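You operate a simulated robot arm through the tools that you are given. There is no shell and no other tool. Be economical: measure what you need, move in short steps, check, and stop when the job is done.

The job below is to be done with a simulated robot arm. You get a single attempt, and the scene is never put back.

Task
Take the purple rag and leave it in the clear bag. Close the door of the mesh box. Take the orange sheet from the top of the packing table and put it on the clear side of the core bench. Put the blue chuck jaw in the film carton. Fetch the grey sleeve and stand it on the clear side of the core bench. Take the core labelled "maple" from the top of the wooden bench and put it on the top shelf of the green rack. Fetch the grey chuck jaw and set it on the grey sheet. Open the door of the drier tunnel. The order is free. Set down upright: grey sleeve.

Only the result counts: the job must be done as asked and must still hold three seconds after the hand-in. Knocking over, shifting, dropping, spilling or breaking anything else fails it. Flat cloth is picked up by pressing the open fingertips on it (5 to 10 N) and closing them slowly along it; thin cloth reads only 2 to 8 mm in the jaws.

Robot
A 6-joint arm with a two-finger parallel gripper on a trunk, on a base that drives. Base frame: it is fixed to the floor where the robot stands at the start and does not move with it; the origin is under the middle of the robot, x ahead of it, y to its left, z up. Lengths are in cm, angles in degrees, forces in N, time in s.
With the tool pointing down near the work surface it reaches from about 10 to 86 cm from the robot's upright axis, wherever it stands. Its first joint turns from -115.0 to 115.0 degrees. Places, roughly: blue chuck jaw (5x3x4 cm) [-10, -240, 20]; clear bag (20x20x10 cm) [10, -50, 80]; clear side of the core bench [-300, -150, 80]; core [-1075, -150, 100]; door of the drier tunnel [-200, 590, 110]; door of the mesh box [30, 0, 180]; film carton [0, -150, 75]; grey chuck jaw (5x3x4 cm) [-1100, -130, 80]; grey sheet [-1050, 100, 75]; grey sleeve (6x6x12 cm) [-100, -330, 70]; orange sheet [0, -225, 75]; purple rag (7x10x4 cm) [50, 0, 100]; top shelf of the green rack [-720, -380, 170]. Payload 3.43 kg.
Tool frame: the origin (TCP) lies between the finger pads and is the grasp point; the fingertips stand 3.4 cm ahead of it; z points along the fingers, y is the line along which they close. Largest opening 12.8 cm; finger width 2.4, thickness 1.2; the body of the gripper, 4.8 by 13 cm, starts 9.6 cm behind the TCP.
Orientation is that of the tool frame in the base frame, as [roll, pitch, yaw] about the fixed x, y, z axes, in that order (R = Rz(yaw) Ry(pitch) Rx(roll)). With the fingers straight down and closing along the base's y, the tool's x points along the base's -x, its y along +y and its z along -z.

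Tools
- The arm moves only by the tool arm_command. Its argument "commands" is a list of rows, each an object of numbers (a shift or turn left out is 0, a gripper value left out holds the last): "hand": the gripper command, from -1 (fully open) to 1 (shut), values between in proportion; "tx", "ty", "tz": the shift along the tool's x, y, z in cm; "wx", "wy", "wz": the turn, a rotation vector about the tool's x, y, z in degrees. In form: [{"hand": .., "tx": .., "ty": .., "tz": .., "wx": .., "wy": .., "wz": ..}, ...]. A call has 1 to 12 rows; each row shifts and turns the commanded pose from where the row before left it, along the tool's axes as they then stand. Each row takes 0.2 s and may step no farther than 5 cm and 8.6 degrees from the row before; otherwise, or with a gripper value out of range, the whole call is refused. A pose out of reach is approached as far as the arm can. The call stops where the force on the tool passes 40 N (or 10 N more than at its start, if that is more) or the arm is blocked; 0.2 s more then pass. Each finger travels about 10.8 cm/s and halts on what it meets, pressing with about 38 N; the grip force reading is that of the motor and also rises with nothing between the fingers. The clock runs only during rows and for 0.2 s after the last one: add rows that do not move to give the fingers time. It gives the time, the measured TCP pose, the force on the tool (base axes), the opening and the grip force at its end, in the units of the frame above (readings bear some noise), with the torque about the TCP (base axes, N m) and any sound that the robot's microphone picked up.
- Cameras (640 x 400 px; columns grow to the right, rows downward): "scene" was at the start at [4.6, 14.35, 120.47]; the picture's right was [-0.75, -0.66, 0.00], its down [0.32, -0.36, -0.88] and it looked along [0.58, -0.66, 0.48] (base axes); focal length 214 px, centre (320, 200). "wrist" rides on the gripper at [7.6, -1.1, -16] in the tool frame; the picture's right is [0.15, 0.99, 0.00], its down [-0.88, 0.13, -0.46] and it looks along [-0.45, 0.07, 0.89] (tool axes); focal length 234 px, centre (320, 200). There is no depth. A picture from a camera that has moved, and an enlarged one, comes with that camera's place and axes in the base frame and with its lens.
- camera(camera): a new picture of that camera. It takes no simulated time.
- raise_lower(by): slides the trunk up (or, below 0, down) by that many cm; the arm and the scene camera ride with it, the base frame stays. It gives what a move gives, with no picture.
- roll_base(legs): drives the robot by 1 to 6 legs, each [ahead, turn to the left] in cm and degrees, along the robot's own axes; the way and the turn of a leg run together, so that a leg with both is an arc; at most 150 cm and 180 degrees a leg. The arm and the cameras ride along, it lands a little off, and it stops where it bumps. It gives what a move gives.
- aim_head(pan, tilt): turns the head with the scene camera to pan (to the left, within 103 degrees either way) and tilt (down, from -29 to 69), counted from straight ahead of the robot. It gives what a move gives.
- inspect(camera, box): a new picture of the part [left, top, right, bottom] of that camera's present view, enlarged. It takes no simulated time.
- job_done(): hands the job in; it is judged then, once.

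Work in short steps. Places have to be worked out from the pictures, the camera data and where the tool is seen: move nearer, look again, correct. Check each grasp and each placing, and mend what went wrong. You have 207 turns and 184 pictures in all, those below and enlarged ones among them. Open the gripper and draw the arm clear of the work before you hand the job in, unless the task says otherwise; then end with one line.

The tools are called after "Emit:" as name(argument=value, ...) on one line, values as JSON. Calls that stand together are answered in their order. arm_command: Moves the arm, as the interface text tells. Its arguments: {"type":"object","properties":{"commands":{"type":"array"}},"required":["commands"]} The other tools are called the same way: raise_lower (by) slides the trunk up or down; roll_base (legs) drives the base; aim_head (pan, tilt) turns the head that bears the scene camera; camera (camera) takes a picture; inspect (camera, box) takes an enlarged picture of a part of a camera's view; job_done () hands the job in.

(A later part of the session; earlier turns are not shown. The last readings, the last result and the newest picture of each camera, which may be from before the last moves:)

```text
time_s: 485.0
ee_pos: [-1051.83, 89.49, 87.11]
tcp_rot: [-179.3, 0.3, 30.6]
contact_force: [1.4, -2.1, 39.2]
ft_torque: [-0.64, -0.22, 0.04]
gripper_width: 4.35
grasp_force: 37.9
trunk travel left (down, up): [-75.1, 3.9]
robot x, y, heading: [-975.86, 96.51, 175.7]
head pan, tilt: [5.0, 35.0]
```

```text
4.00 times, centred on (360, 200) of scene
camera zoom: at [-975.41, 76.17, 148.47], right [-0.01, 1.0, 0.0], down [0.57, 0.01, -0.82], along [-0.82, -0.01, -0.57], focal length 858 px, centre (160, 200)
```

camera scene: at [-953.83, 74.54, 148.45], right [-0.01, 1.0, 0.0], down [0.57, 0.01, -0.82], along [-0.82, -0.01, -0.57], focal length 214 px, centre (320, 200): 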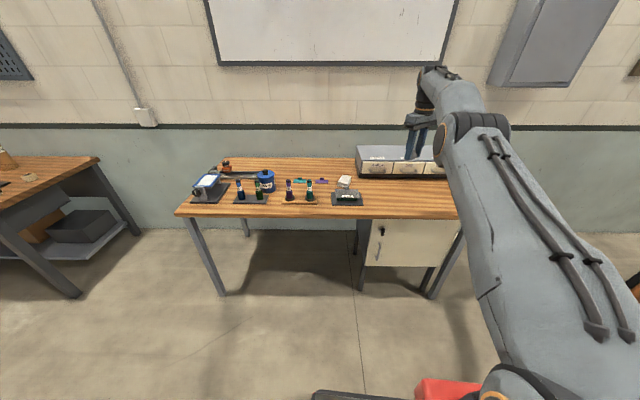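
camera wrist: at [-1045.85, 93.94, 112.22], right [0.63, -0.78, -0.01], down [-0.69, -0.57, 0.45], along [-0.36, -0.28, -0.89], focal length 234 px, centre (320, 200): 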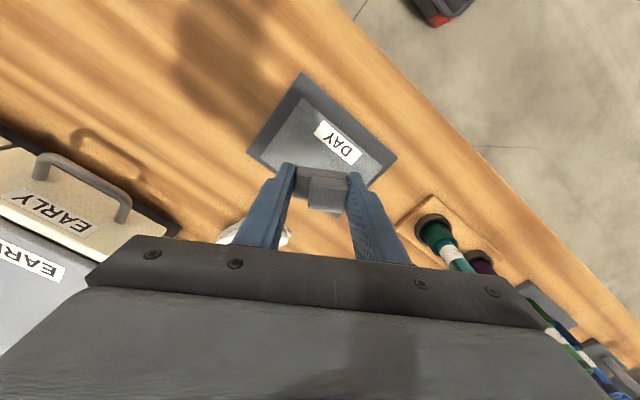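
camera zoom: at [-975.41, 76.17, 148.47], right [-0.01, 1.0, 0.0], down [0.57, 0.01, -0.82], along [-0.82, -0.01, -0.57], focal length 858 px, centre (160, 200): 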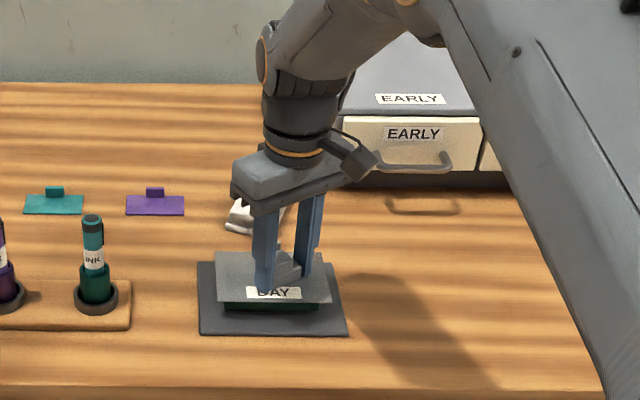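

In contact. I relieve the press, open gently, and rise.

Emit:
arm_command(commands=[{"tz": -0.45}, {}, {"hand": 0.2}, {"hand": 0.05}, {}, {"tz": -3}, {"tz": -4}, {"tz": -5}, {"tz": -5}, {"tz": -5}, {}])

Emit:
inspect(camera="scene", box=[300, 150, 420, 250])

```text
time_s: 487.4
ee_pos: [-1051.67, 89.09, 109.3]
tcp_rot: [-179.3, -0.1, 30.6]
contact_force: [-0.4, -0.3, 0.8]
ft_torque: [-0.01, 0.01, 0.01]
gripper_width: 6.09
grasp_force: 0.1
trunk travel left (down, up): [-75.1, 3.9]
robot x, y, heading: [-975.51, 96.82, 175.8]
head pan, tilt: [5.0, 35.0]
```

```text
4.00 times, centred on (360, 200) of scene
camera zoom: at [-975.6, 76.17, 148.45], right [-0.01, 1.0, 0.0], down [0.57, 0.01, -0.82], along [-0.82, -0.01, -0.57], focal length 858 px, centre (160, 200)
```

zoom: 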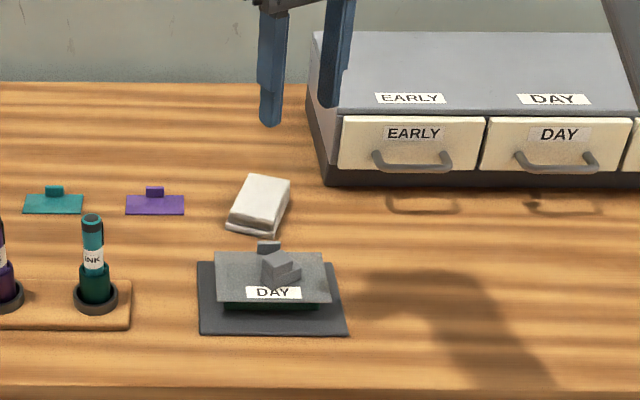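

Jaw sits on the grey sheet. Next the MAPLE core: I rotate the tool back to neutral, retract, and drive to bench 1.

Emit:
arm_command(commands=[{"wz": 8, "tz": -3}, {"wz": 8, "tz": -3}, {"wz": 8}, {"wz": 8}, {"wz": 3}, {"tx": 4, "hand": -1}, {"tx": 4}, {"tx": 4}, {"tx": 4}, {}])

Emit:
roll_base(legs=[[-26, 0], [0, 93], [150, 0], [91, 0], [0, -90]])

Emit:
aim_head(pan=10, tilt=25)

Emit:
camera(camera="scene")

```text
time_s: 489.6
ee_pos: [-1035.63, 87.85, 115.07]
tcp_rot: [-179.3, 0.4, -4.4]
contact_force: [-0.8, -0.4, -0.5]
ft_torque: [0.01, 0.04, 0.01]
gripper_width: 12.79
grasp_force: 0.0
trunk travel left (down, up): [-75.1, 3.9]
robot x, y, heading: [-975.83, 96.38, 175.7]
head pan, tilt: [5.0, 35.0]
```

```text
time_s: 510.7
ee_pos: [-1006.59, -164.82, 115.0]
tcp_rot: [-179.4, 0.3, 2.2]
contact_force: [-0.4, -0.3, -0.3]
ft_torque: [-0.03, 0.02, -0.01]
gripper_width: 12.78
grasp_force: 0.0
trunk travel left (down, up): [-75.1, 3.9]
robot x, y, heading: [-947.59, -149.51, -177.6]
head pan, tilt: [5.0, 35.0]
```

```text
time_s: 511.4
ee_pos: [-1006.65, -164.8, 114.99]
tcp_rot: [-179.4, 0.3, 2.2]
contact_force: [0.0, 0.1, -0.7]
ft_torque: [-0.03, -0.03, 0.02]
gripper_width: 12.82
grasp_force: 0.0
trunk travel left (down, up): [-75.1, 3.9]
robot x, y, heading: [-947.74, -148.96, -177.8]
head pan, tilt: [10.0, 25.0]
```

```text
53 pictures are left
camera scene: at [-945.8, -170.34, 150.02], right [-0.21, 0.98, 0.0], down [0.41, 0.09, -0.91], along [-0.89, -0.19, -0.42], focal length 214 px, centre (320, 200)
```

scene: 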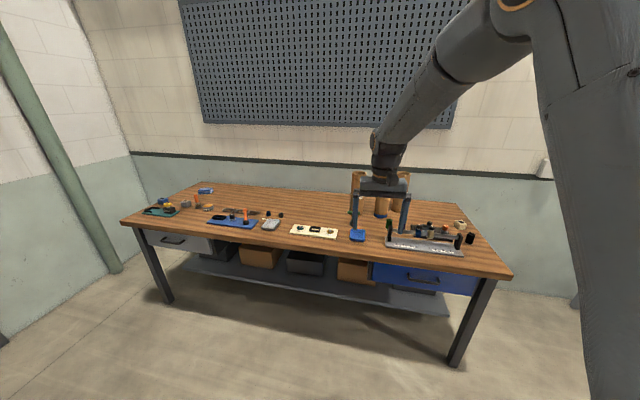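

I tilt the tool ~52° forward here, shift laterally, and lower the trunk so I can grip the core around its middle from the front.

Emit:
arm_command(commands=[{"ty": -4, "wy": -6}, {"ty": -4, "wy": -8}, {"ty": -4, "wy": -8}, {"ty": -3, "wy": -8}, {"wy": -8}, {"wy": -8}, {"wy": -6}, {}, {}])

Emit:
raise_lower(by=-20)

Emit:
camera(camera="wrist")

```text
time_s: 513.5
ee_pos: [-1007.09, -150.04, 115.15]
tcp_rot: [-178.9, 52.2, 3.0]
contact_force: [0.3, 0.2, 0.0]
ft_torque: [0.0, 0.02, 0.02]
gripper_width: 12.82
grasp_force: 0.0
trunk travel left (down, up): [-75.1, 3.9]
robot x, y, heading: [-947.74, -149.49, -177.4]
head pan, tilt: [10.0, 25.0]
```

```text
time_s: 515.6
ee_pos: [-1007.21, -149.94, 95.24]
tcp_rot: [-179.1, 52.4, 3.1]
contact_force: [-0.3, 0.5, 0.7]
ft_torque: [0.03, 0.01, 0.0]
gripper_width: 12.8
grasp_force: 0.1
trunk travel left (down, up): [-55.1, 23.9]
robot x, y, heading: [-947.74, -148.99, -177.5]
head pan, tilt: [10.0, 25.0]
```

```text
52 pictures are left
camera wrist: at [-990.0, -148.19, 98.97], right [0.13, -0.98, -0.13], down [-0.17, -0.15, 0.97], along [-0.98, -0.1, -0.19], focal length 234 px, centre (320, 200)
```

wrist: 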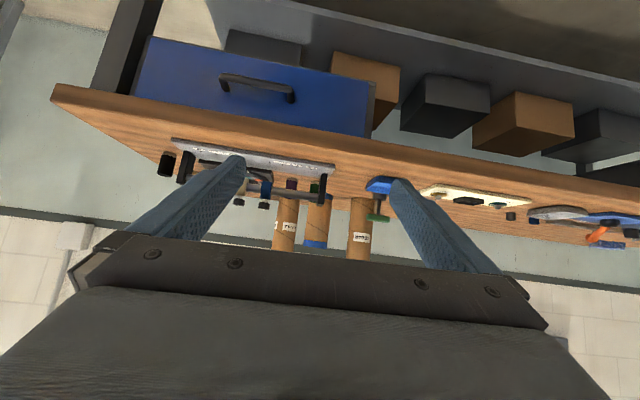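

The banded core stands close on the left, so I yaw the tool ~22° to come from the north-east, set opening to 11 cm, raise, and drive in over the bench.

Emit:
arm_command(commands=[{"wx": -5.8, "wz": -4.5, "hand": -0.72}, {"wx": -5.8, "wz": -4.5}, {"wx": -5.8, "wz": -4.5}, {}])

Emit:
raise_lower(by=20)

Emit:
roll_base(legs=[[66, 0]])

Emit:
camera(camera="wrist")

```text
time_s: 516.6
ee_pos: [-1007.11, -149.93, 95.13]
tcp_rot: [-179.0, 52.1, 25.0]
contact_force: [-0.3, -0.2, -0.3]
ft_torque: [-0.02, 0.02, 0.01]
gripper_width: 11.01
grasp_force: 0.1
trunk travel left (down, up): [-55.1, 23.9]
robot x, y, heading: [-947.91, -148.96, -177.6]
head pan, tilt: [10.0, 25.0]
```

```text
time_s: 518.8
ee_pos: [-1007.17, -149.84, 115.19]
tcp_rot: [-179.0, 52.0, 25.0]
contact_force: [-0.3, 0.6, -0.6]
ft_torque: [0.01, -0.04, 0.0]
gripper_width: 10.99
grasp_force: 0.1
trunk travel left (down, up): [-75.1, 3.9]
robot x, y, heading: [-947.72, -149.48, -177.8]
head pan, tilt: [10.0, 25.0]
```

```text
time_s: 522.5
ee_pos: [-1073.22, -152.65, 115.26]
tcp_rot: [-179.0, 52.1, 25.1]
contact_force: [0.0, 0.0, -0.4]
ft_torque: [-0.01, 0.0, 0.0]
gripper_width: 11.01
grasp_force: 0.1
trunk travel left (down, up): [-75.1, 3.9]
robot x, y, heading: [-1014.19, -152.14, -177.6]
head pan, tilt: [10.0, 25.0]
```

```text
51 pictures are left
camera wrist: at [-1058.02, -144.65, 119.03], right [0.49, -0.86, -0.13], down [-0.11, -0.2, 0.97], along [-0.87, -0.46, -0.19], focal length 234 px, centre (320, 200)
```

wrist: 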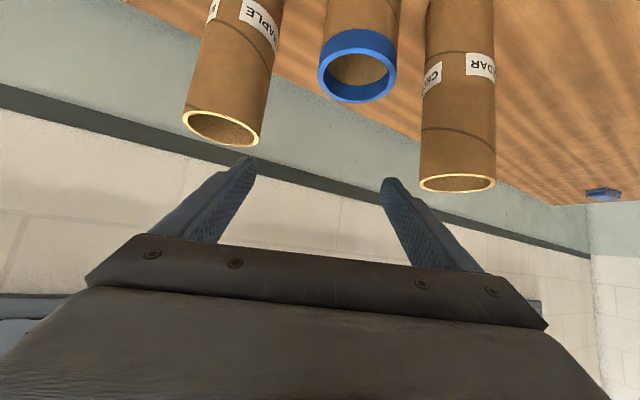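

Maple top centre ≈(−1089,−145.9). I move above it keeping height, then look.

Emit:
arm_command(commands=[{"tz": 2.2, "tx": -1.75, "ty": -3.15}, {"tz": 2.2, "tx": -1.75, "ty": -3.15}, {"tz": 2.2, "tx": -1.75, "ty": -3.15}, {"tz": 2.2, "tx": -1.75, "ty": -3.15}, {}, {}])

Emit:
camera(camera="wrist")

Emit:
camera(camera="scene")

```text
time_s: 523.9
ee_pos: [-1088.82, -145.69, 115.25]
tcp_rot: [-179.0, 52.1, 25.0]
contact_force: [0.3, 0.0, 1.1]
ft_torque: [0.01, 0.02, 0.01]
gripper_width: 11.02
grasp_force: 0.1
trunk travel left (down, up): [-75.1, 3.9]
robot x, y, heading: [-1014.19, -152.02, -177.5]
head pan, tilt: [10.0, 25.0]
```

```text
50 pictures are left
camera wrist: at [-1073.62, -137.67, 119.12], right [0.49, -0.86, -0.13], down [-0.11, -0.2, 0.97], along [-0.87, -0.46, -0.19], focal length 234 px, centre (320, 200)
```

wrist: 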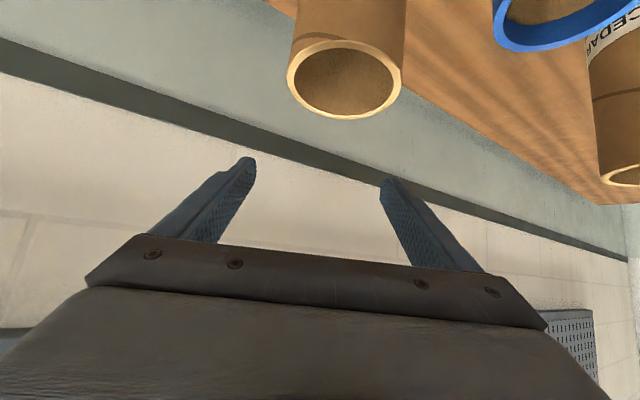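

```text
49 pictures are left
camera scene: at [-1011.9, -173.1, 150.03], right [-0.21, 0.98, 0.0], down [0.41, 0.09, -0.91], along [-0.89, -0.19, -0.42], focal length 214 px, centre (320, 200)
```

scene: 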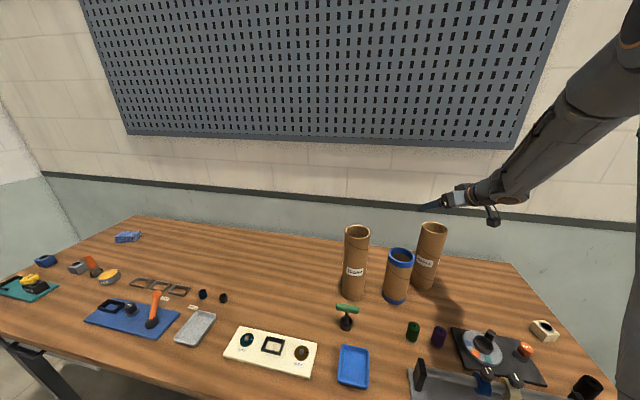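

Small correction, then descend vertically around the core.

Emit:
arm_command(commands=[{"tz": -0.63, "tx": 0.49, "ty": 0.6}, {}, {"tz": 1.85, "tx": 2.36}, {"tz": 1.85, "tx": 2.36}, {"tz": 1.85, "tx": 2.36}, {}])

Emit:
camera(camera="wrist")

Emit:
inspect(camera="scene", box=[340, 170, 540, 310])

```text
time_s: 525.3
ee_pos: [-1087.82, -145.92, 106.37]
tcp_rot: [-178.9, 52.1, 25.0]
contact_force: [0.1, -0.2, 0.4]
ft_torque: [0.03, -0.01, 0.02]
gripper_width: 11.0
grasp_force: 0.1
trunk travel left (down, up): [-75.1, 3.9]
robot x, y, heading: [-1014.06, -151.86, -177.5]
head pan, tilt: [10.0, 25.0]
```

```text
48 pictures are left
camera wrist: at [-1072.53, -137.94, 110.18], right [0.49, -0.86, -0.13], down [-0.11, -0.2, 0.97], along [-0.87, -0.46, -0.19], focal length 234 px, centre (320, 200)
```

wrist: 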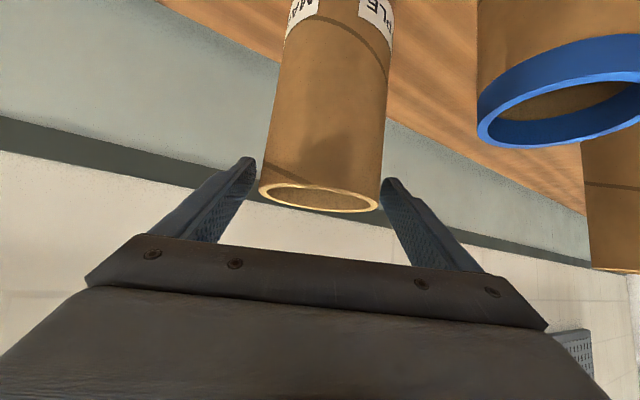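

```text
2.86 times, centred on (440, 240) of scene
camera zoom: at [-1011.9, -173.1, 150.03], right [-0.21, 0.98, 0.0], down [0.41, 0.09, -0.91], along [-0.89, -0.19, -0.42], focal length 613 px, centre (-23, 86)
```

zoom: 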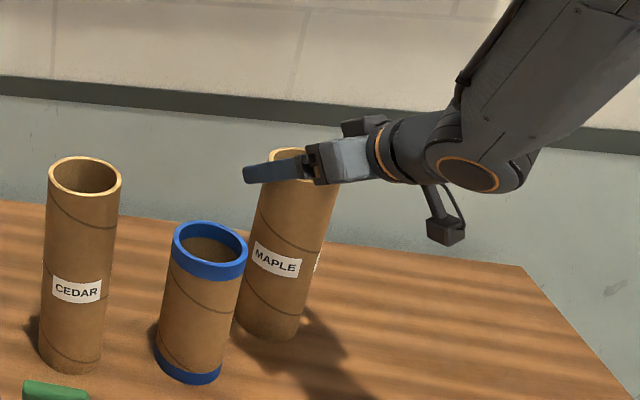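

Core is between the fingers and centred. Continue down 12 cm and close.

Emit:
arm_command(commands=[{"tz": 1.85, "tx": 2.36}, {"tz": 1.85, "tx": 2.36}, {"tz": 1.85, "tx": 2.36}, {"tz": 1.85, "tx": 2.36}, {}])

Emit:
inspect(camera="scene", box=[340, 170, 540, 310])

```text
time_s: 526.5
ee_pos: [-1087.97, -145.8, 94.49]
tcp_rot: [-179.0, 52.0, 25.0]
contact_force: [0.5, 0.2, 0.0]
ft_torque: [-0.01, -0.02, -0.03]
gripper_width: 11.0
grasp_force: 0.1
trunk travel left (down, up): [-75.1, 3.9]
robot x, y, heading: [-1014.07, -151.81, -177.7]
head pan, tilt: [10.0, 25.0]
```

```text
2.86 times, centred on (440, 240) of scene
camera zoom: at [-1011.9, -173.1, 150.03], right [-0.21, 0.98, 0.0], down [0.41, 0.09, -0.91], along [-0.89, -0.19, -0.42], focal length 613 px, centre (-23, 86)
```

zoom: 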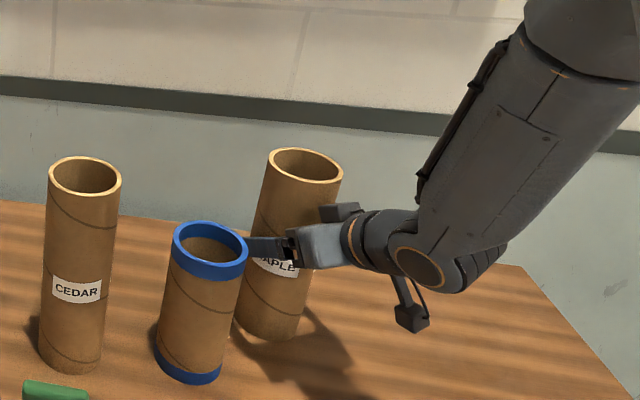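

Emit:
arm_command(commands=[{"hand": -0.55}, {"hand": -0.4}, {"hand": 0.2}, {"hand": 1}, {}, {}])

Emit:
arm_command(commands=[{"tz": -1.2, "tx": -1.6}, {"tz": -2.46, "tx": -3.15}, {"tz": -2.46, "tx": -3.15}, {"tz": -2.46, "tx": -3.15}, {"tz": -2.46, "tx": -3.15}, {}])

Emit:
inspect(camera="scene", box=[340, 130, 540, 310])

```text
time_s: 527.9
ee_pos: [-1087.84, -145.86, 94.51]
tcp_rot: [-179.0, 52.2, 25.1]
contact_force: [0.0, -2.6, 1.6]
ft_torque: [-0.12, 0.01, 0.02]
gripper_width: 8.55
grasp_force: 38.2
trunk travel left (down, up): [-75.1, 3.9]
robot x, y, heading: [-1013.94, -151.78, -177.7]
head pan, tilt: [10.0, 25.0]
```

```text
time_s: 529.3
ee_pos: [-1087.82, -145.93, 112.63]
tcp_rot: [-179.0, 52.2, 25.2]
contact_force: [-0.2, 0.4, -3.0]
ft_torque: [0.0, 0.0, -0.03]
gripper_width: 8.57
grasp_force: 38.7
trunk travel left (down, up): [-75.1, 3.9]
robot x, y, heading: [-1013.62, -152.11, -177.7]
head pan, tilt: [10.0, 25.0]
```

```text
2.22 times, centred on (440, 220) of scene
camera zoom: at [-1011.9, -173.11, 150.02], right [-0.21, 0.98, 0.0], down [0.41, 0.09, -0.91], along [-0.89, -0.19, -0.42], focal length 477 px, centre (53, 156)
```

zoom: 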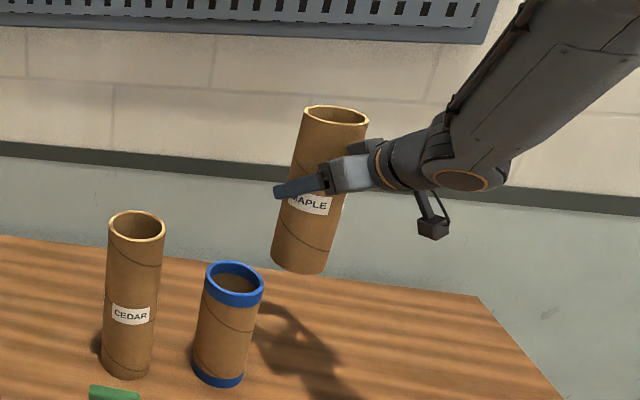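

Core held. I raise, back out, and drive to in front of the green rack at (−720,−245).

Emit:
arm_command(commands=[{"tz": -2.46, "tx": -3.15}, {"tz": -2.46, "tx": -3.15}, {}])

Emit:
roll_base(legs=[[-66, 0], [0, 154], [130, 0], [117, 0], [0, -66]])

Emit:
aim_head(pan=0, tilt=10)

Emit:
camera(camera="scene")

```text
time_s: 530.1
ee_pos: [-1087.75, -146.13, 120.58]
tcp_rot: [-179.0, 52.1, 25.0]
contact_force: [0.3, -0.8, -3.7]
ft_torque: [0.02, -0.04, -0.03]
gripper_width: 8.56
grasp_force: 37.9
trunk travel left (down, up): [-75.1, 3.9]
robot x, y, heading: [-1013.76, -151.79, -177.3]
head pan, tilt: [10.0, 25.0]
```

```text
time_s: 554.6
ee_pos: [-735.08, -318.02, 120.5]
tcp_rot: [-179.0, 52.1, 111.2]
contact_force: [-0.4, 0.7, -2.8]
ft_torque: [0.01, 0.01, 0.03]
gripper_width: 8.5
grasp_force: 38.0
trunk travel left (down, up): [-75.1, 3.9]
robot x, y, heading: [-724.29, -244.52, -91.5]
head pan, tilt: [10.0, 25.0]
```

```text
time_s: 555.3
ee_pos: [-735.09, -318.12, 120.46]
tcp_rot: [-179.0, 52.1, 111.1]
contact_force: [0.1, 0.2, -3.5]
ft_torque: [-0.02, 0.03, -0.04]
gripper_width: 8.53
grasp_force: 37.6
trunk travel left (down, up): [-75.1, 3.9]
robot x, y, heading: [-724.08, -244.96, -91.6]
head pan, tilt: [0.0, 10.0]
```

```text
44 pictures are left
camera scene: at [-704.85, -244.48, 152.46], right [-1.0, 0.02, 0.0], down [0.0, 0.17, -0.98], along [-0.02, -0.98, -0.17], focal length 214 px, centre (320, 200)
```

scene: 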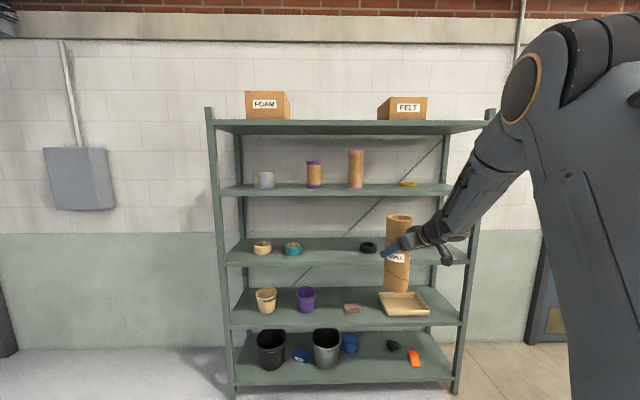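

Top shelf at z≈172, free gap x −688…−743 between the cartons. I raise the trunk fully and then the arm straight up.

Emit:
raise_lower(by=3.8)

Emit:
arm_command(commands=[{"tz": -3.0, "tx": -3.86}, {"tz": -3.0, "tx": -3.86}, {"tz": -3.0, "tx": -3.86}, {"tz": -3.0, "tx": -3.86}, {"tz": -3.0, "tx": -3.86}, {"tz": -3.0, "tx": -3.86}, {"tz": -3.0, "tx": -3.86}, {"tz": -3.0, "tx": -3.86}, {"tz": -3.0, "tx": -3.86}, {"tz": -3.0, "tx": -3.86}, {}, {}])

```text
time_s: 556.1
ee_pos: [-734.96, -318.14, 124.29]
tcp_rot: [-179.0, 52.1, 111.1]
contact_force: [-0.2, 0.3, -3.1]
ft_torque: [0.0, 0.01, 0.01]
gripper_width: 8.53
grasp_force: 37.9
trunk travel left (down, up): [-78.9, 0.1]
robot x, y, heading: [-724.44, -244.9, -91.2]
head pan, tilt: [0.0, 10.0]
```

```text
time_s: 558.8
ee_pos: [-734.55, -317.9, 173.08]
tcp_rot: [-179.0, 52.0, 111.2]
contact_force: [0.6, 0.8, -2.7]
ft_torque: [0.02, 0.0, 0.02]
gripper_width: 8.51
grasp_force: 38.3
trunk travel left (down, up): [-78.9, 0.1]
robot x, y, heading: [-724.64, -244.91, -91.6]
head pan, tilt: [0.0, 10.0]
```

Reach upward works so far (173). Continue up 19 cm.

Emit:
arm_command(commands=[{"tz": -3.0, "tx": -3.86}, {"tz": -3.0, "tx": -3.86}, {"tz": -3.0, "tx": -3.86}, {"tz": -2.6, "tx": -3.4}, {}, {}])

Emit:
camera(camera="scene")

Emit:
camera(camera="wrist")

```text
time_s: 560.1
ee_pos: [-732.49, -309.57, 181.0]
tcp_rot: [-179.0, 52.1, 111.3]
contact_force: [0.0, -0.5, -2.7]
ft_torque: [0.0, -0.04, -0.02]
gripper_width: 8.51
grasp_force: 38.1
out of reach, approached as far as the arm can: row 1, 2, 3, 4
trunk travel left (down, up): [-78.9, 0.1]
robot x, y, heading: [-724.07, -244.71, -91.4]
head pan, tilt: [0.0, 10.0]
```

```text
43 pictures are left
camera scene: at [-704.83, -243.43, 156.26], right [-1.0, 0.02, 0.0], down [0.0, 0.17, -0.98], along [-0.02, -0.98, -0.17], focal length 214 px, centre (320, 200)
```

scene: 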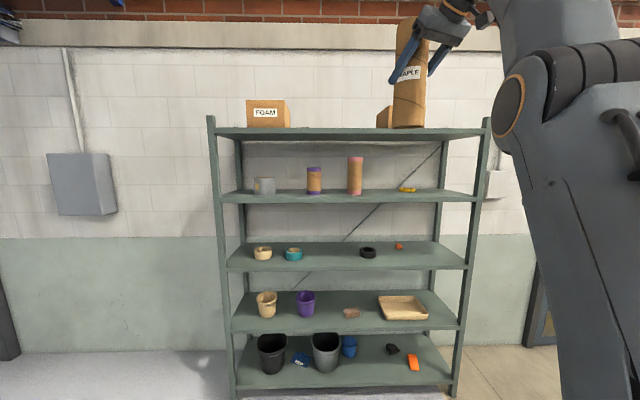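

```text
42 pictures are left
camera wrist: at [-739.53, -293.85, 184.8], right [0.89, 0.43, -0.13], down [0.19, -0.12, 0.97], along [0.4, -0.89, -0.19], focal length 234 px, centre (320, 200)
```

wrist: 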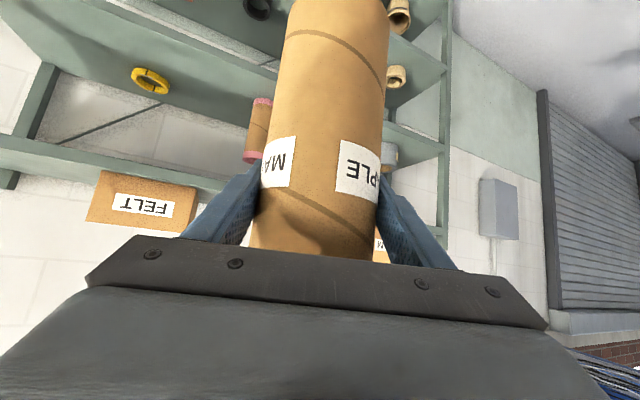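

Height limit is ~181 with this grip; the shelf needs more. I'll set the core down on a clear patch of the wooden bench (−1075,−200) and regrip it lower with a more horizontal tool. First lower the arm and drive back.

Emit:
arm_command(commands=[{"tz": 3.0, "tx": 3.86}, {"tz": 3.0, "tx": 3.86}, {"tz": 3.0, "tx": 3.86}, {"tz": 3.0, "tx": 3.86}, {"tz": 3.0, "tx": 3.86}, {"tz": 3.0, "tx": 3.86}, {"tz": 3.0, "tx": 3.86}, {"tz": 3.0, "tx": 3.86}, {"tz": 3.0, "tx": 3.86}, {"tz": 3.0, "tx": 3.86}, {}])

Emit:
roll_base(legs=[[0, -100], [150, 0], [74, 0], [0, 11]])

Emit:
aim_head(pan=-5, tilt=30)

Emit:
camera(camera="scene")

```text
time_s: 562.5
ee_pos: [-733.38, -309.79, 132.12]
tcp_rot: [-179.0, 52.1, 111.2]
contact_force: [0.5, 0.1, -4.5]
ft_torque: [-0.02, -0.02, 0.06]
gripper_width: 8.51
grasp_force: 38.3
trunk travel left (down, up): [-78.9, 0.1]
robot x, y, heading: [-724.36, -244.97, -91.5]
head pan, tilt: [0.0, 10.0]
```

```text
time_s: 578.5
ee_pos: [-1008.31, -192.61, 132.15]
tcp_rot: [-178.9, 52.1, 22.4]
contact_force: [0.1, -0.5, -3.0]
ft_torque: [0.04, 0.01, 0.01]
gripper_width: 8.48
grasp_force: 38.1
trunk travel left (down, up): [-78.9, 0.1]
robot x, y, heading: [-943.32, -200.37, 179.6]
head pan, tilt: [0.0, 10.0]
```

```text
time_s: 579.4
ee_pos: [-1008.33, -192.65, 132.05]
tcp_rot: [-179.1, 52.1, 22.6]
contact_force: [-0.6, 0.3, -3.9]
ft_torque: [-0.02, -0.01, 0.0]
gripper_width: 8.52
grasp_force: 37.7
trunk travel left (down, up): [-78.9, 0.1]
robot x, y, heading: [-943.41, -200.01, 179.8]
head pan, tilt: [-5.0, 30.0]
```

```text
41 pictures are left
camera scene: at [-940.97, -218.96, 153.04], right [0.09, 1.0, 0.0], down [0.5, -0.04, -0.87], along [-0.86, 0.08, -0.5], focal length 214 px, centre (320, 200)
```

scene: 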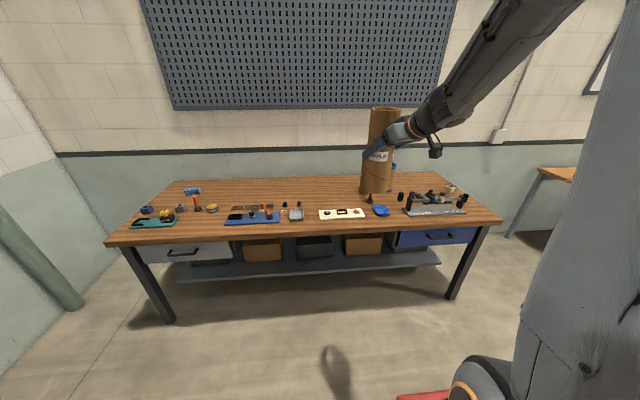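

Clear patch at ≈(−1076,−202). Drive in 58 cm, position, and lower with the trunk.

Emit:
roll_base(legs=[[58, 0]])

Emit:
arm_command(commands=[{"tz": 3.4, "tx": -2.65, "ty": 1.67}, {"tz": 3.4, "tx": -2.65, "ty": 1.67}, {"tz": 3.4, "tx": -2.65, "ty": 1.67}, {}])

Emit:
raise_lower(by=-30)

Emit:
camera(camera="scene")

```text
time_s: 582.7
ee_pos: [-1066.43, -191.76, 132.11]
tcp_rot: [-178.9, 52.1, 22.0]
contact_force: [0.4, 0.1, -2.6]
ft_torque: [-0.01, 0.02, -0.03]
gripper_width: 8.47
grasp_force: 38.4
trunk travel left (down, up): [-78.9, 0.1]
robot x, y, heading: [-1001.25, -200.03, 179.4]
head pan, tilt: [-5.0, 30.0]
```

```text
time_s: 583.7
ee_pos: [-1076.72, -201.44, 132.07]
tcp_rot: [-179.0, 52.1, 22.0]
contact_force: [0.4, -1.0, -2.7]
ft_torque: [0.02, -0.01, -0.02]
gripper_width: 8.51
grasp_force: 37.6
trunk travel left (down, up): [-78.9, 0.1]
robot x, y, heading: [-1001.38, -199.81, 179.4]
head pan, tilt: [-5.0, 30.0]
```

```text
time_s: 586.7
ee_pos: [-1076.76, -201.15, 102.04]
tcp_rot: [-179.0, 52.1, 22.1]
contact_force: [0.3, 0.4, -2.6]
ft_torque: [-0.03, 0.02, 0.02]
gripper_width: 8.5
grasp_force: 37.7
trunk travel left (down, up): [-48.9, 30.1]
robot x, y, heading: [-1001.51, -199.92, 179.2]
head pan, tilt: [-5.0, 30.0]
```

```text
40 pictures are left
camera scene: at [-1007.71, -218.51, 123.03], right [0.1, 1.0, 0.0], down [0.5, -0.05, -0.87], along [-0.86, 0.08, -0.5], focal length 214 px, centre (320, 200)
```

scene: 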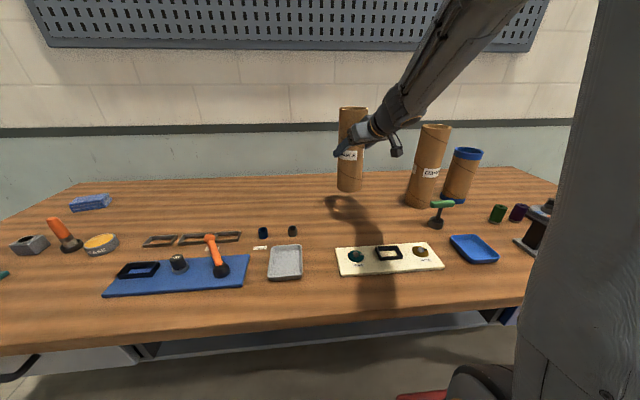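

Clear spot. Lower onto the bench in steps.

Emit:
arm_command(commands=[{"tz": 1.85, "tx": 2.36}, {"tz": 1.85, "tx": 2.36}, {"tz": 0.4, "tx": 0.5}, {"tz": 0.25, "tx": 0.32}, {"tz": 0.25, "tx": 0.32}, {"tz": 0.25, "tx": 0.32}, {}])

```text
time_s: 588.3
ee_pos: [-1076.83, -201.12, 94.47]
tcp_rot: [-179.0, 52.3, 22.0]
contact_force: [1.7, 1.7, 18.3]
ft_torque: [-0.11, -0.97, 0.1]
gripper_width: 8.48
grasp_force: 38.4
trunk travel left (down, up): [-48.9, 30.1]
robot x, y, heading: [-1001.51, -199.97, 179.2]
head pan, tilt: [-5.0, 30.0]
```

Resting. Open, retreat backward, then tilt to ~72° and lower to ~9 cm above the bench.

Emit:
arm_command(commands=[{"tz": -0.1, "tx": -0.1}, {"hand": -0.45}, {"hand": -0.72}, {}, {"tz": -3.4, "tx": 2.65}, {"tz": -3.4, "tx": 2.65}, {"tz": -3.4, "tx": 2.65}, {"wy": -7}, {"wy": -7}, {"wy": -6}, {}])

Emit:
camera(camera="wrist")

Emit:
camera(camera="scene")

```text
time_s: 590.7
ee_pos: [-1064.71, -196.55, 94.24]
tcp_rot: [-177.9, 72.2, 23.2]
contact_force: [0.2, 0.8, -0.8]
ft_torque: [-0.03, 0.0, 0.02]
gripper_width: 11.0
grasp_force: 0.2
trunk travel left (down, up): [-48.9, 30.1]
robot x, y, heading: [-1001.47, -199.51, 179.3]
head pan, tilt: [-5.0, 30.0]
```

```text
39 pictures are left
camera wrist: at [-1048.8, -189.07, 92.02], right [0.4, -0.9, -0.15], down [0.2, -0.07, 0.98], along [-0.89, -0.42, 0.16], focal length 234 px, centre (320, 200)
```

wrist: 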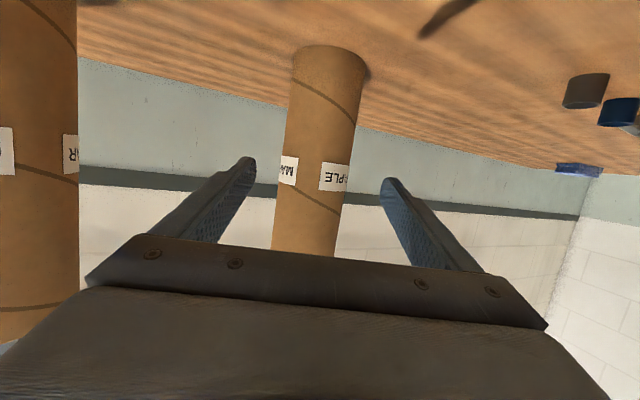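

```text
38 pictures are left
camera scene: at [-1007.69, -218.51, 123.03], right [0.1, 1.0, 0.0], down [0.5, -0.05, -0.87], along [-0.86, 0.08, -0.5], focal length 214 px, centre (320, 200)
```

scene: 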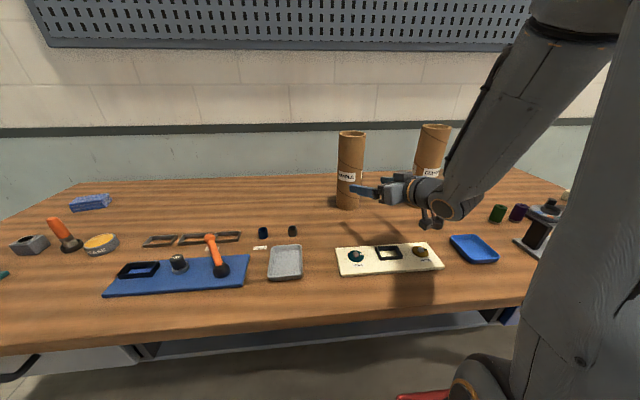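

Core stands centred ahead. Lower 4 cm, advance 12.5 cm, and grip.

Emit:
arm_command(commands=[{"tz": 1.3, "tx": 4.0}, {"tz": 4.0, "tx": -1.3}, {"tz": 4.0, "tx": -1.3}, {"tz": 3.9, "tx": -1.3}, {}])

Emit:
camera(camera="wrist")

```text
time_s: 591.9
ee_pos: [-1076.35, -201.11, 90.21]
tcp_rot: [-178.0, 72.2, 23.1]
contact_force: [0.1, -0.2, -0.2]
ft_torque: [0.02, 0.0, 0.01]
gripper_width: 11.01
grasp_force: 0.0
trunk travel left (down, up): [-48.9, 30.1]
robot x, y, heading: [-1001.59, -199.3, 179.4]
head pan, tilt: [-5.0, 30.0]
```

```text
37 pictures are left
camera wrist: at [-1060.53, -193.71, 87.87], right [0.4, -0.9, -0.15], down [0.2, -0.07, 0.98], along [-0.89, -0.42, 0.15], focal length 234 px, centre (320, 200)
```

wrist: 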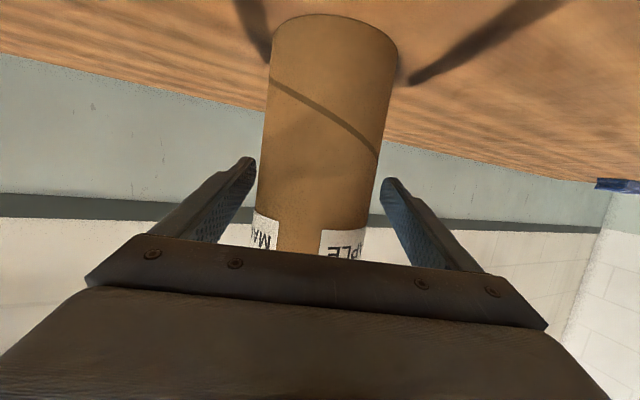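

Emit:
arm_command(commands=[{"hand": -0.55}, {"hand": -0.4}, {"hand": 0.2}, {"hand": 1}, {}, {}, {"tz": -0.9, "tx": -2.85}, {"tz": -1.2, "tx": -3.8}, {}])

Emit:
raise_lower(by=30)

Emit:
roll_base(legs=[[-58, 0], [0, 168], [150, 0], [76, 0], [0, -79]])

Emit:
camera(camera="scene")

```text
time_s: 593.9
ee_pos: [-1076.59, -200.84, 97.04]
tcp_rot: [-178.1, 72.0, 23.0]
contact_force: [-0.1, -0.6, -3.2]
ft_torque: [-0.05, -0.02, 0.0]
gripper_width: 8.5
grasp_force: 38.4
trunk travel left (down, up): [-48.9, 30.1]
robot x, y, heading: [-1001.57, -199.74, 179.3]
head pan, tilt: [-5.0, 30.0]
```

```text
time_s: 596.9
ee_pos: [-1076.4, -200.95, 127.04]
tcp_rot: [-178.1, 72.1, 23.2]
contact_force: [0.4, 0.5, -2.6]
ft_torque: [0.01, -0.02, 0.01]
gripper_width: 8.48
grasp_force: 37.9
trunk travel left (down, up): [-78.9, 0.1]
robot x, y, heading: [-1001.43, -199.6, 179.5]
head pan, tilt: [-5.0, 30.0]
```

```text
time_s: 621.4
ee_pos: [-715.97, -318.0, 127.11]
tcp_rot: [-178.1, 72.1, 114.3]
contact_force: [0.8, 0.1, -2.3]
ft_torque: [0.03, 0.0, 0.0]
gripper_width: 8.48
grasp_force: 38.0
trunk travel left (down, up): [-78.9, 0.1]
robot x, y, heading: [-718.66, -243.06, -89.4]
head pan, tilt: [-5.0, 30.0]
```

```text
36 pictures are left
camera scene: at [-700.05, -240.59, 153.03], right [-1.0, 0.08, 0.0], down [0.04, 0.5, -0.87], along [-0.07, -0.86, -0.5], focal length 214 px, centre (320, 200)
```

scene: 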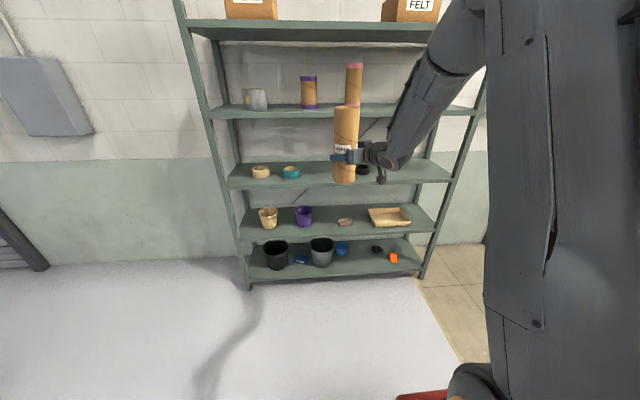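

Well placed at x≈−716. I pull back 9 cm and raise the arm straight up.

Emit:
arm_command(commands=[{"tz": -4.3, "tx": 1.4}, {"tz": -4.3, "tx": 1.4}, {"tz": -1.5, "tx": -4.65}, {"tz": -1.5, "tx": -4.65}, {"tz": -1.5, "tx": -4.65}, {"tz": -1.5, "tx": -4.65}, {"tz": -1.5, "tx": -4.65}, {"tz": -1.5, "tx": -4.65}, {"tz": -1.5, "tx": -4.65}, {"tz": -1.5, "tx": -4.65}, {"tz": -1.5, "tx": -4.65}, {"tz": -1.5, "tx": -4.65}])

Emit:
arm_command(commands=[{"tz": -1.5, "tx": -4.65}, {"tz": -1.5, "tx": -4.65}, {"tz": -0.8, "tx": -2.5}, {}, {}])

Emit:
aim_head(pan=0, tilt=0)

Emit:
camera(camera="scene")

```text
time_s: 624.0
ee_pos: [-718.89, -309.36, 176.0]
tcp_rot: [-178.1, 72.0, 114.1]
contact_force: [0.5, -0.7, -3.2]
ft_torque: [0.05, 0.02, -0.01]
gripper_width: 8.48
grasp_force: 38.0
trunk travel left (down, up): [-78.9, 0.1]
robot x, y, heading: [-718.91, -243.06, -89.6]
head pan, tilt: [-5.0, 30.0]
```

```text
time_s: 625.2
ee_pos: [-718.94, -309.22, 188.38]
tcp_rot: [-178.0, 72.1, 114.2]
contact_force: [-0.4, 0.4, -3.0]
ft_torque: [0.05, 0.01, -0.02]
gripper_width: 8.5
grasp_force: 38.1
trunk travel left (down, up): [-78.9, 0.1]
robot x, y, heading: [-718.79, -242.94, -89.4]
head pan, tilt: [-5.0, 30.0]
```

```text
time_s: 626.1
ee_pos: [-718.74, -309.33, 188.36]
tcp_rot: [-178.0, 72.1, 114.2]
contact_force: [0.1, 0.1, -2.9]
ft_torque: [0.03, 0.0, -0.01]
gripper_width: 8.49
grasp_force: 37.7
trunk travel left (down, up): [-78.9, 0.1]
robot x, y, heading: [-718.75, -243.26, -89.3]
head pan, tilt: [0.0, 0.0]
```

```text
35 pictures are left
camera scene: at [-699.26, -240.58, 157.86], right [-1.0, -0.01, 0.0], down [0.0, 0.0, -1.0], along [0.01, -1.0, 0.0], focal length 214 px, centre (320, 200)
```

scene: 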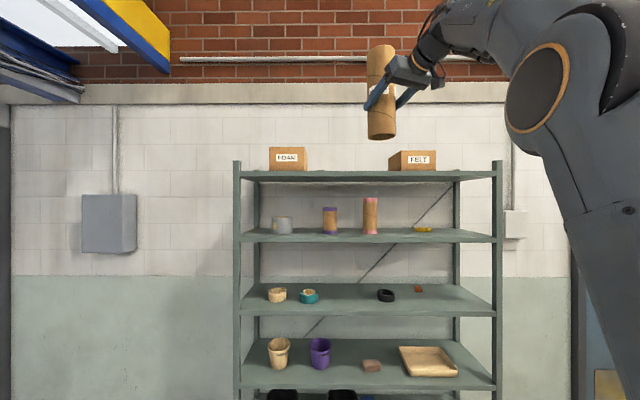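

Core bottom ≈178, shelf edge ≈175. I drive in 68 cm so the core is over the shelf.

Emit:
roll_base(legs=[[50, 0], [18, 0]])

Emit:
camera(camera="scene")

Emit:
camera(camera="wrist")

```text
time_s: 630.2
ee_pos: [-718.07, -377.3, 188.36]
tcp_rot: [-178.2, 72.1, 114.4]
contact_force: [-0.6, 0.2, -3.3]
ft_torque: [0.03, -0.01, 0.01]
gripper_width: 8.51
grasp_force: 38.1
trunk travel left (down, up): [-78.9, 0.1]
robot x, y, heading: [-718.32, -310.9, -89.0]
head pan, tilt: [0.0, 0.0]
```

```text
34 pictures are left
camera scene: at [-698.63, -308.46, 157.86], right [-1.0, -0.01, 0.0], down [0.0, 0.0, -1.0], along [0.01, -1.0, 0.0], focal length 214 px, centre (320, 200)
```

scene: 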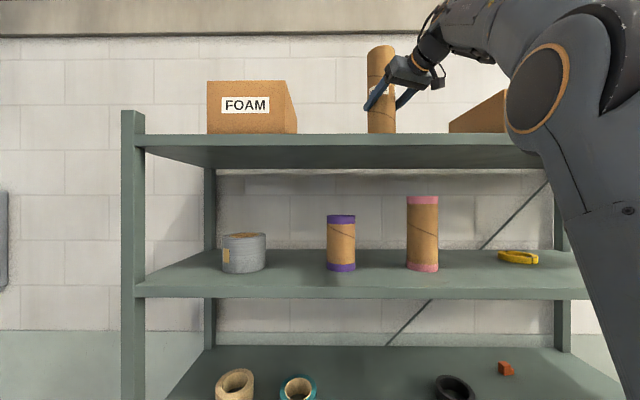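

```text
33 pictures are left
camera wrist: at [-725.89, -361.59, 186.1], right [0.9, 0.42, -0.15], down [0.07, 0.2, 0.98], along [0.44, -0.88, 0.15], focal length 234 px, centre (320, 200)
```

wrist: 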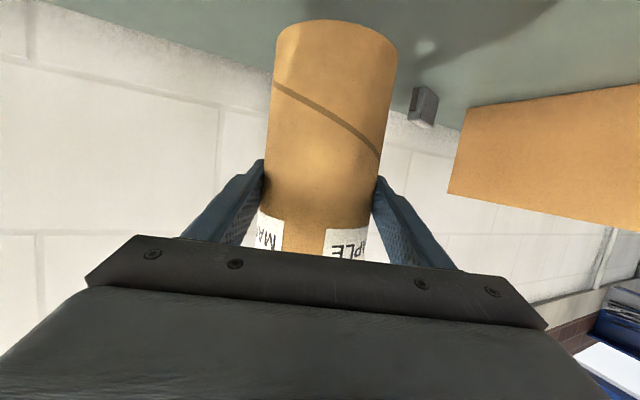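

Core is over the shelf with room. Lower in small steps to contact.

Emit:
arm_command(commands=[{"tz": 0.46, "tx": 1.43}, {"tz": 0.31, "tx": 0.95}, {"tz": 0.15, "tx": 0.48}, {"tz": 0.15, "tx": 0.48}, {"tz": 0.15, "tx": 0.48}, {}])

```text
time_s: 631.6
ee_pos: [-718.17, -377.29, 184.47]
tcp_rot: [-178.1, 72.1, 114.4]
contact_force: [0.2, -0.2, -3.1]
ft_torque: [0.06, -0.01, 0.0]
gripper_width: 8.48
grasp_force: 38.4
trunk travel left (down, up): [-78.9, 0.1]
robot x, y, heading: [-717.93, -311.1, -89.2]
head pan, tilt: [0.0, 0.0]
```

Emit:
arm_command(commands=[{"tz": 0.15, "tx": 0.48}, {"tz": 0.15, "tx": 0.48}, {"tz": 0.15, "tx": 0.48}, {"tz": 0.15, "tx": 0.48}, {"tz": 0.15, "tx": 0.48}, {"tz": 0.15, "tx": 0.48}, {}])

Emit:
camera(camera="wrist")

```text
time_s: 633.2
ee_pos: [-718.14, -377.16, 181.66]
tcp_rot: [-177.9, 72.2, 114.7]
contact_force: [-4.2, 6.2, 31.1]
ft_torque: [0.02, -1.02, 0.07]
gripper_width: 8.49
grasp_force: 37.8
trunk travel left (down, up): [-78.9, 0.1]
robot x, y, heading: [-718.24, -311.17, -89.4]
head pan, tilt: [0.0, 0.0]
```

```text
32 pictures are left
camera wrist: at [-726.0, -361.32, 179.28], right [0.9, 0.42, -0.15], down [0.07, 0.21, 0.98], along [0.44, -0.88, 0.16], focal length 234 px, centre (320, 200)
```

wrist: 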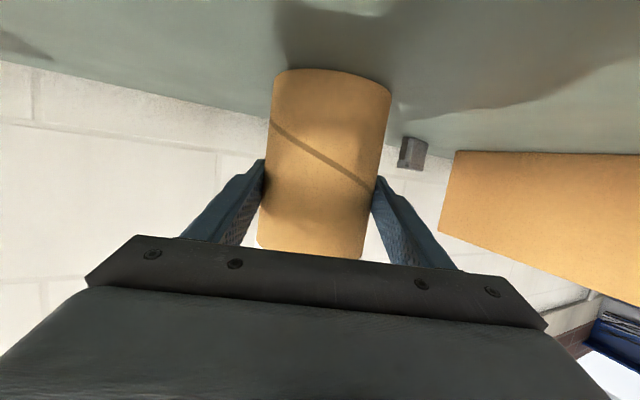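

Contact made (core resting on the shelf). Relieve pressure, open slowly, and look before retreating.

Emit:
arm_command(commands=[{"tz": -0.1, "tx": -0.3}, {}, {"hand": -0.36}, {"hand": -0.45}, {"hand": -0.6}, {}])

Emit:
camera(camera="wrist")

Emit:
camera(camera="scene")

```text
time_s: 634.6
ee_pos: [-718.15, -377.29, 181.68]
tcp_rot: [-178.1, 72.0, 114.3]
contact_force: [0.0, -0.4, -0.7]
ft_torque: [-0.02, -0.02, -0.01]
gripper_width: 10.27
grasp_force: 0.1
trunk travel left (down, up): [-78.9, 0.1]
robot x, y, heading: [-717.65, -311.08, -89.5]
head pan, tilt: [0.0, 0.0]
```

```text
31 pictures are left
camera wrist: at [-725.94, -361.59, 179.42], right [0.9, 0.42, -0.15], down [0.07, 0.2, 0.98], along [0.44, -0.88, 0.15], focal length 234 px, centre (320, 200)
```

wrist: 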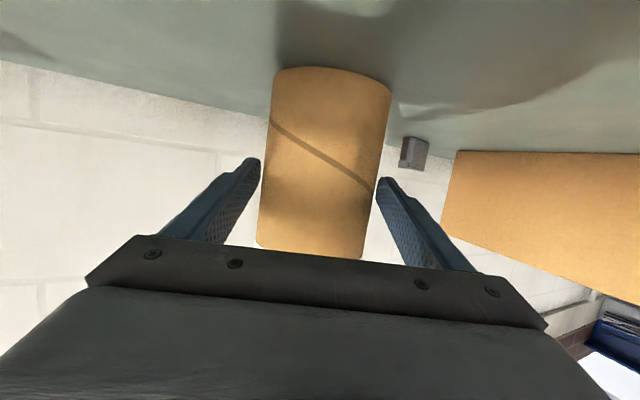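

```text
30 pictures are left
camera scene: at [-698.63, -308.45, 157.86], right [-1.0, -0.01, 0.0], down [0.0, 0.0, -1.0], along [0.01, -1.0, 0.0], focal length 214 px, centre (320, 200)
```

scene: 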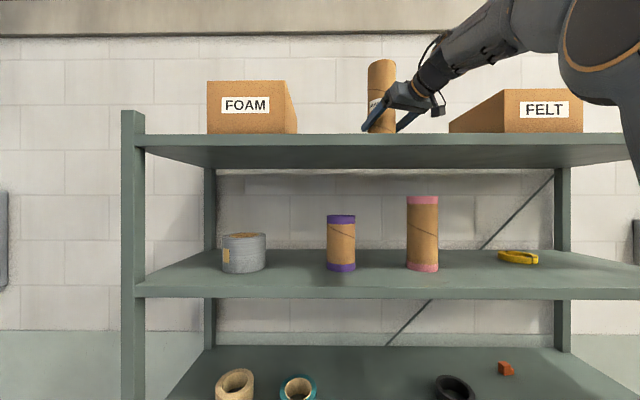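

It stands upright on the top shelf. I open wider, retreat along the tool axis, and then back out and lower the arm.

Emit:
arm_command(commands=[{"hand": -0.9}, {}, {"tz": -4, "tx": 1.3}, {"tz": -4, "tx": 1.3}, {"tz": -4, "tx": 1.3}, {"tz": -4, "tx": 1.3}, {}])

Emit:
roll_base(legs=[[-70, 0]])

Emit:
camera(camera="scene")

```text
time_s: 636.2
ee_pos: [-724.57, -361.55, 181.66]
tcp_rot: [-178.0, 72.1, 114.3]
contact_force: [0.4, -0.5, 0.1]
ft_torque: [0.03, -0.02, -0.01]
gripper_width: 12.16
grasp_force: 0.0
trunk travel left (down, up): [-78.9, 0.1]
robot x, y, heading: [-717.99, -310.82, -89.0]
head pan, tilt: [0.0, 0.0]
```

```text
time_s: 640.0
ee_pos: [-725.25, -291.74, 181.57]
tcp_rot: [-178.1, 72.2, 115.4]
contact_force: [-0.2, 0.5, -0.4]
ft_torque: [-0.01, -0.02, -0.02]
gripper_width: 12.19
grasp_force: 0.0
trunk travel left (down, up): [-78.9, 0.1]
robot x, y, heading: [-719.16, -241.33, -88.3]
head pan, tilt: [0.0, 0.0]
```

```text
29 pictures are left
camera scene: at [-700.16, -238.1, 157.86], right [-1.0, -0.03, 0.0], down [0.0, 0.0, -1.0], along [0.03, -1.0, 0.0], focal length 214 px, centre (320, 200)
```

scene: 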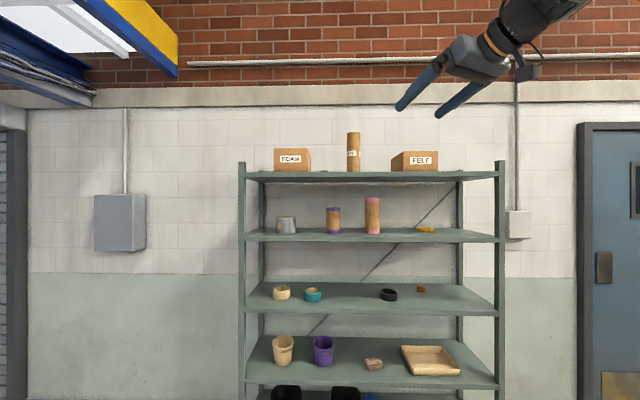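

Core is upright on the top shelf. Last: the drier tunnel door. I lower the trunk/arm and retrace the way east.

Emit:
arm_command(commands=[{"tz": 1.5, "tx": 4.65, "hand": 1}, {"tz": 1.5, "tx": 4.65}, {"tz": 1.5, "tx": 4.65}, {"tz": 1.5, "tx": 4.65}, {"tz": 1.5, "tx": 4.65}, {"tz": 1.5, "tx": 4.65}, {"tz": 1.5, "tx": 4.65}, {"tz": 1.5, "tx": 4.65}, {}])

Emit:
raise_lower(by=-25)

Emit:
roll_base(legs=[[0, 88], [108, 0], [0, -79], [102, 0], [0, 66]])

Emit:
aim_head(pan=15, tilt=30)

Emit:
camera(camera="scene")

```text
time_s: 642.0
ee_pos: [-725.64, -292.17, 142.5]
tcp_rot: [-178.0, 72.1, 115.5]
contact_force: [-0.2, 0.1, 0.3]
ft_torque: [-0.02, -0.02, -0.01]
gripper_width: 0.0
grasp_force: 32.9
out of reach, approached as far as the arm can: row 4
trunk travel left (down, up): [-78.9, 0.1]
robot x, y, heading: [-719.43, -241.08, -88.1]
head pan, tilt: [0.0, 0.0]
```

```text
time_s: 644.6
ee_pos: [-725.71, -294.09, 117.51]
tcp_rot: [-178.1, 72.1, 115.4]
contact_force: [0.0, 0.0, 0.6]
ft_torque: [0.01, -0.02, 0.03]
gripper_width: 0.0
grasp_force: 33.0
trunk travel left (down, up): [-53.9, 25.1]
robot x, y, heading: [-719.26, -241.21, -88.4]
head pan, tilt: [0.0, 0.0]
```

```text
time_s: 655.3
ee_pos: [-563.1, -263.52, 117.56]
tcp_rot: [-178.2, 72.1, -174.4]
contact_force: [0.2, 0.1, -0.2]
ft_torque: [0.0, -0.02, -0.01]
gripper_width: 0.02
grasp_force: 32.6
trunk travel left (down, up): [-53.9, 25.1]
robot x, y, heading: [-611.03, -239.67, -18.0]
head pan, tilt: [0.0, 0.0]
stopped in leg 3: the robot was blocked; the commanded pose is now the measured one
```

```text
time_s: 656.2
ee_pos: [-563.1, -263.52, 117.56]
tcp_rot: [-178.2, 72.1, -174.4]
contact_force: [0.3, -0.4, 0.1]
ft_torque: [0.01, 0.0, -0.01]
gripper_width: 0.0
grasp_force: 33.0
trunk travel left (down, up): [-53.9, 25.1]
robot x, y, heading: [-611.24, -239.47, -17.8]
head pan, tilt: [15.0, 30.0]
```

```text
28 pictures are left
camera scene: at [-600.29, -220.49, 128.04], right [-0.05, -1.0, 0.0], down [-0.5, 0.02, -0.87], along [0.87, -0.04, -0.5], focal length 214 px, centre (320, 200)
```

scene: 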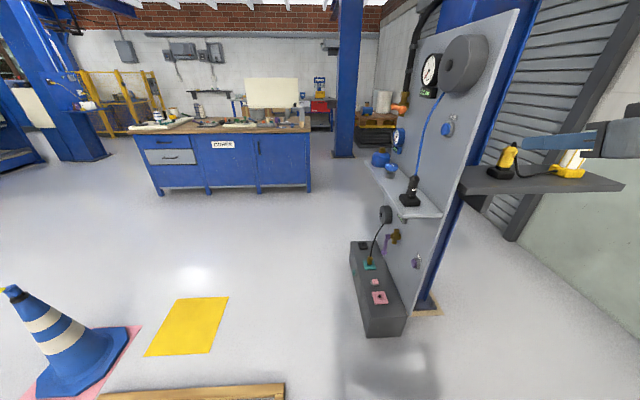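

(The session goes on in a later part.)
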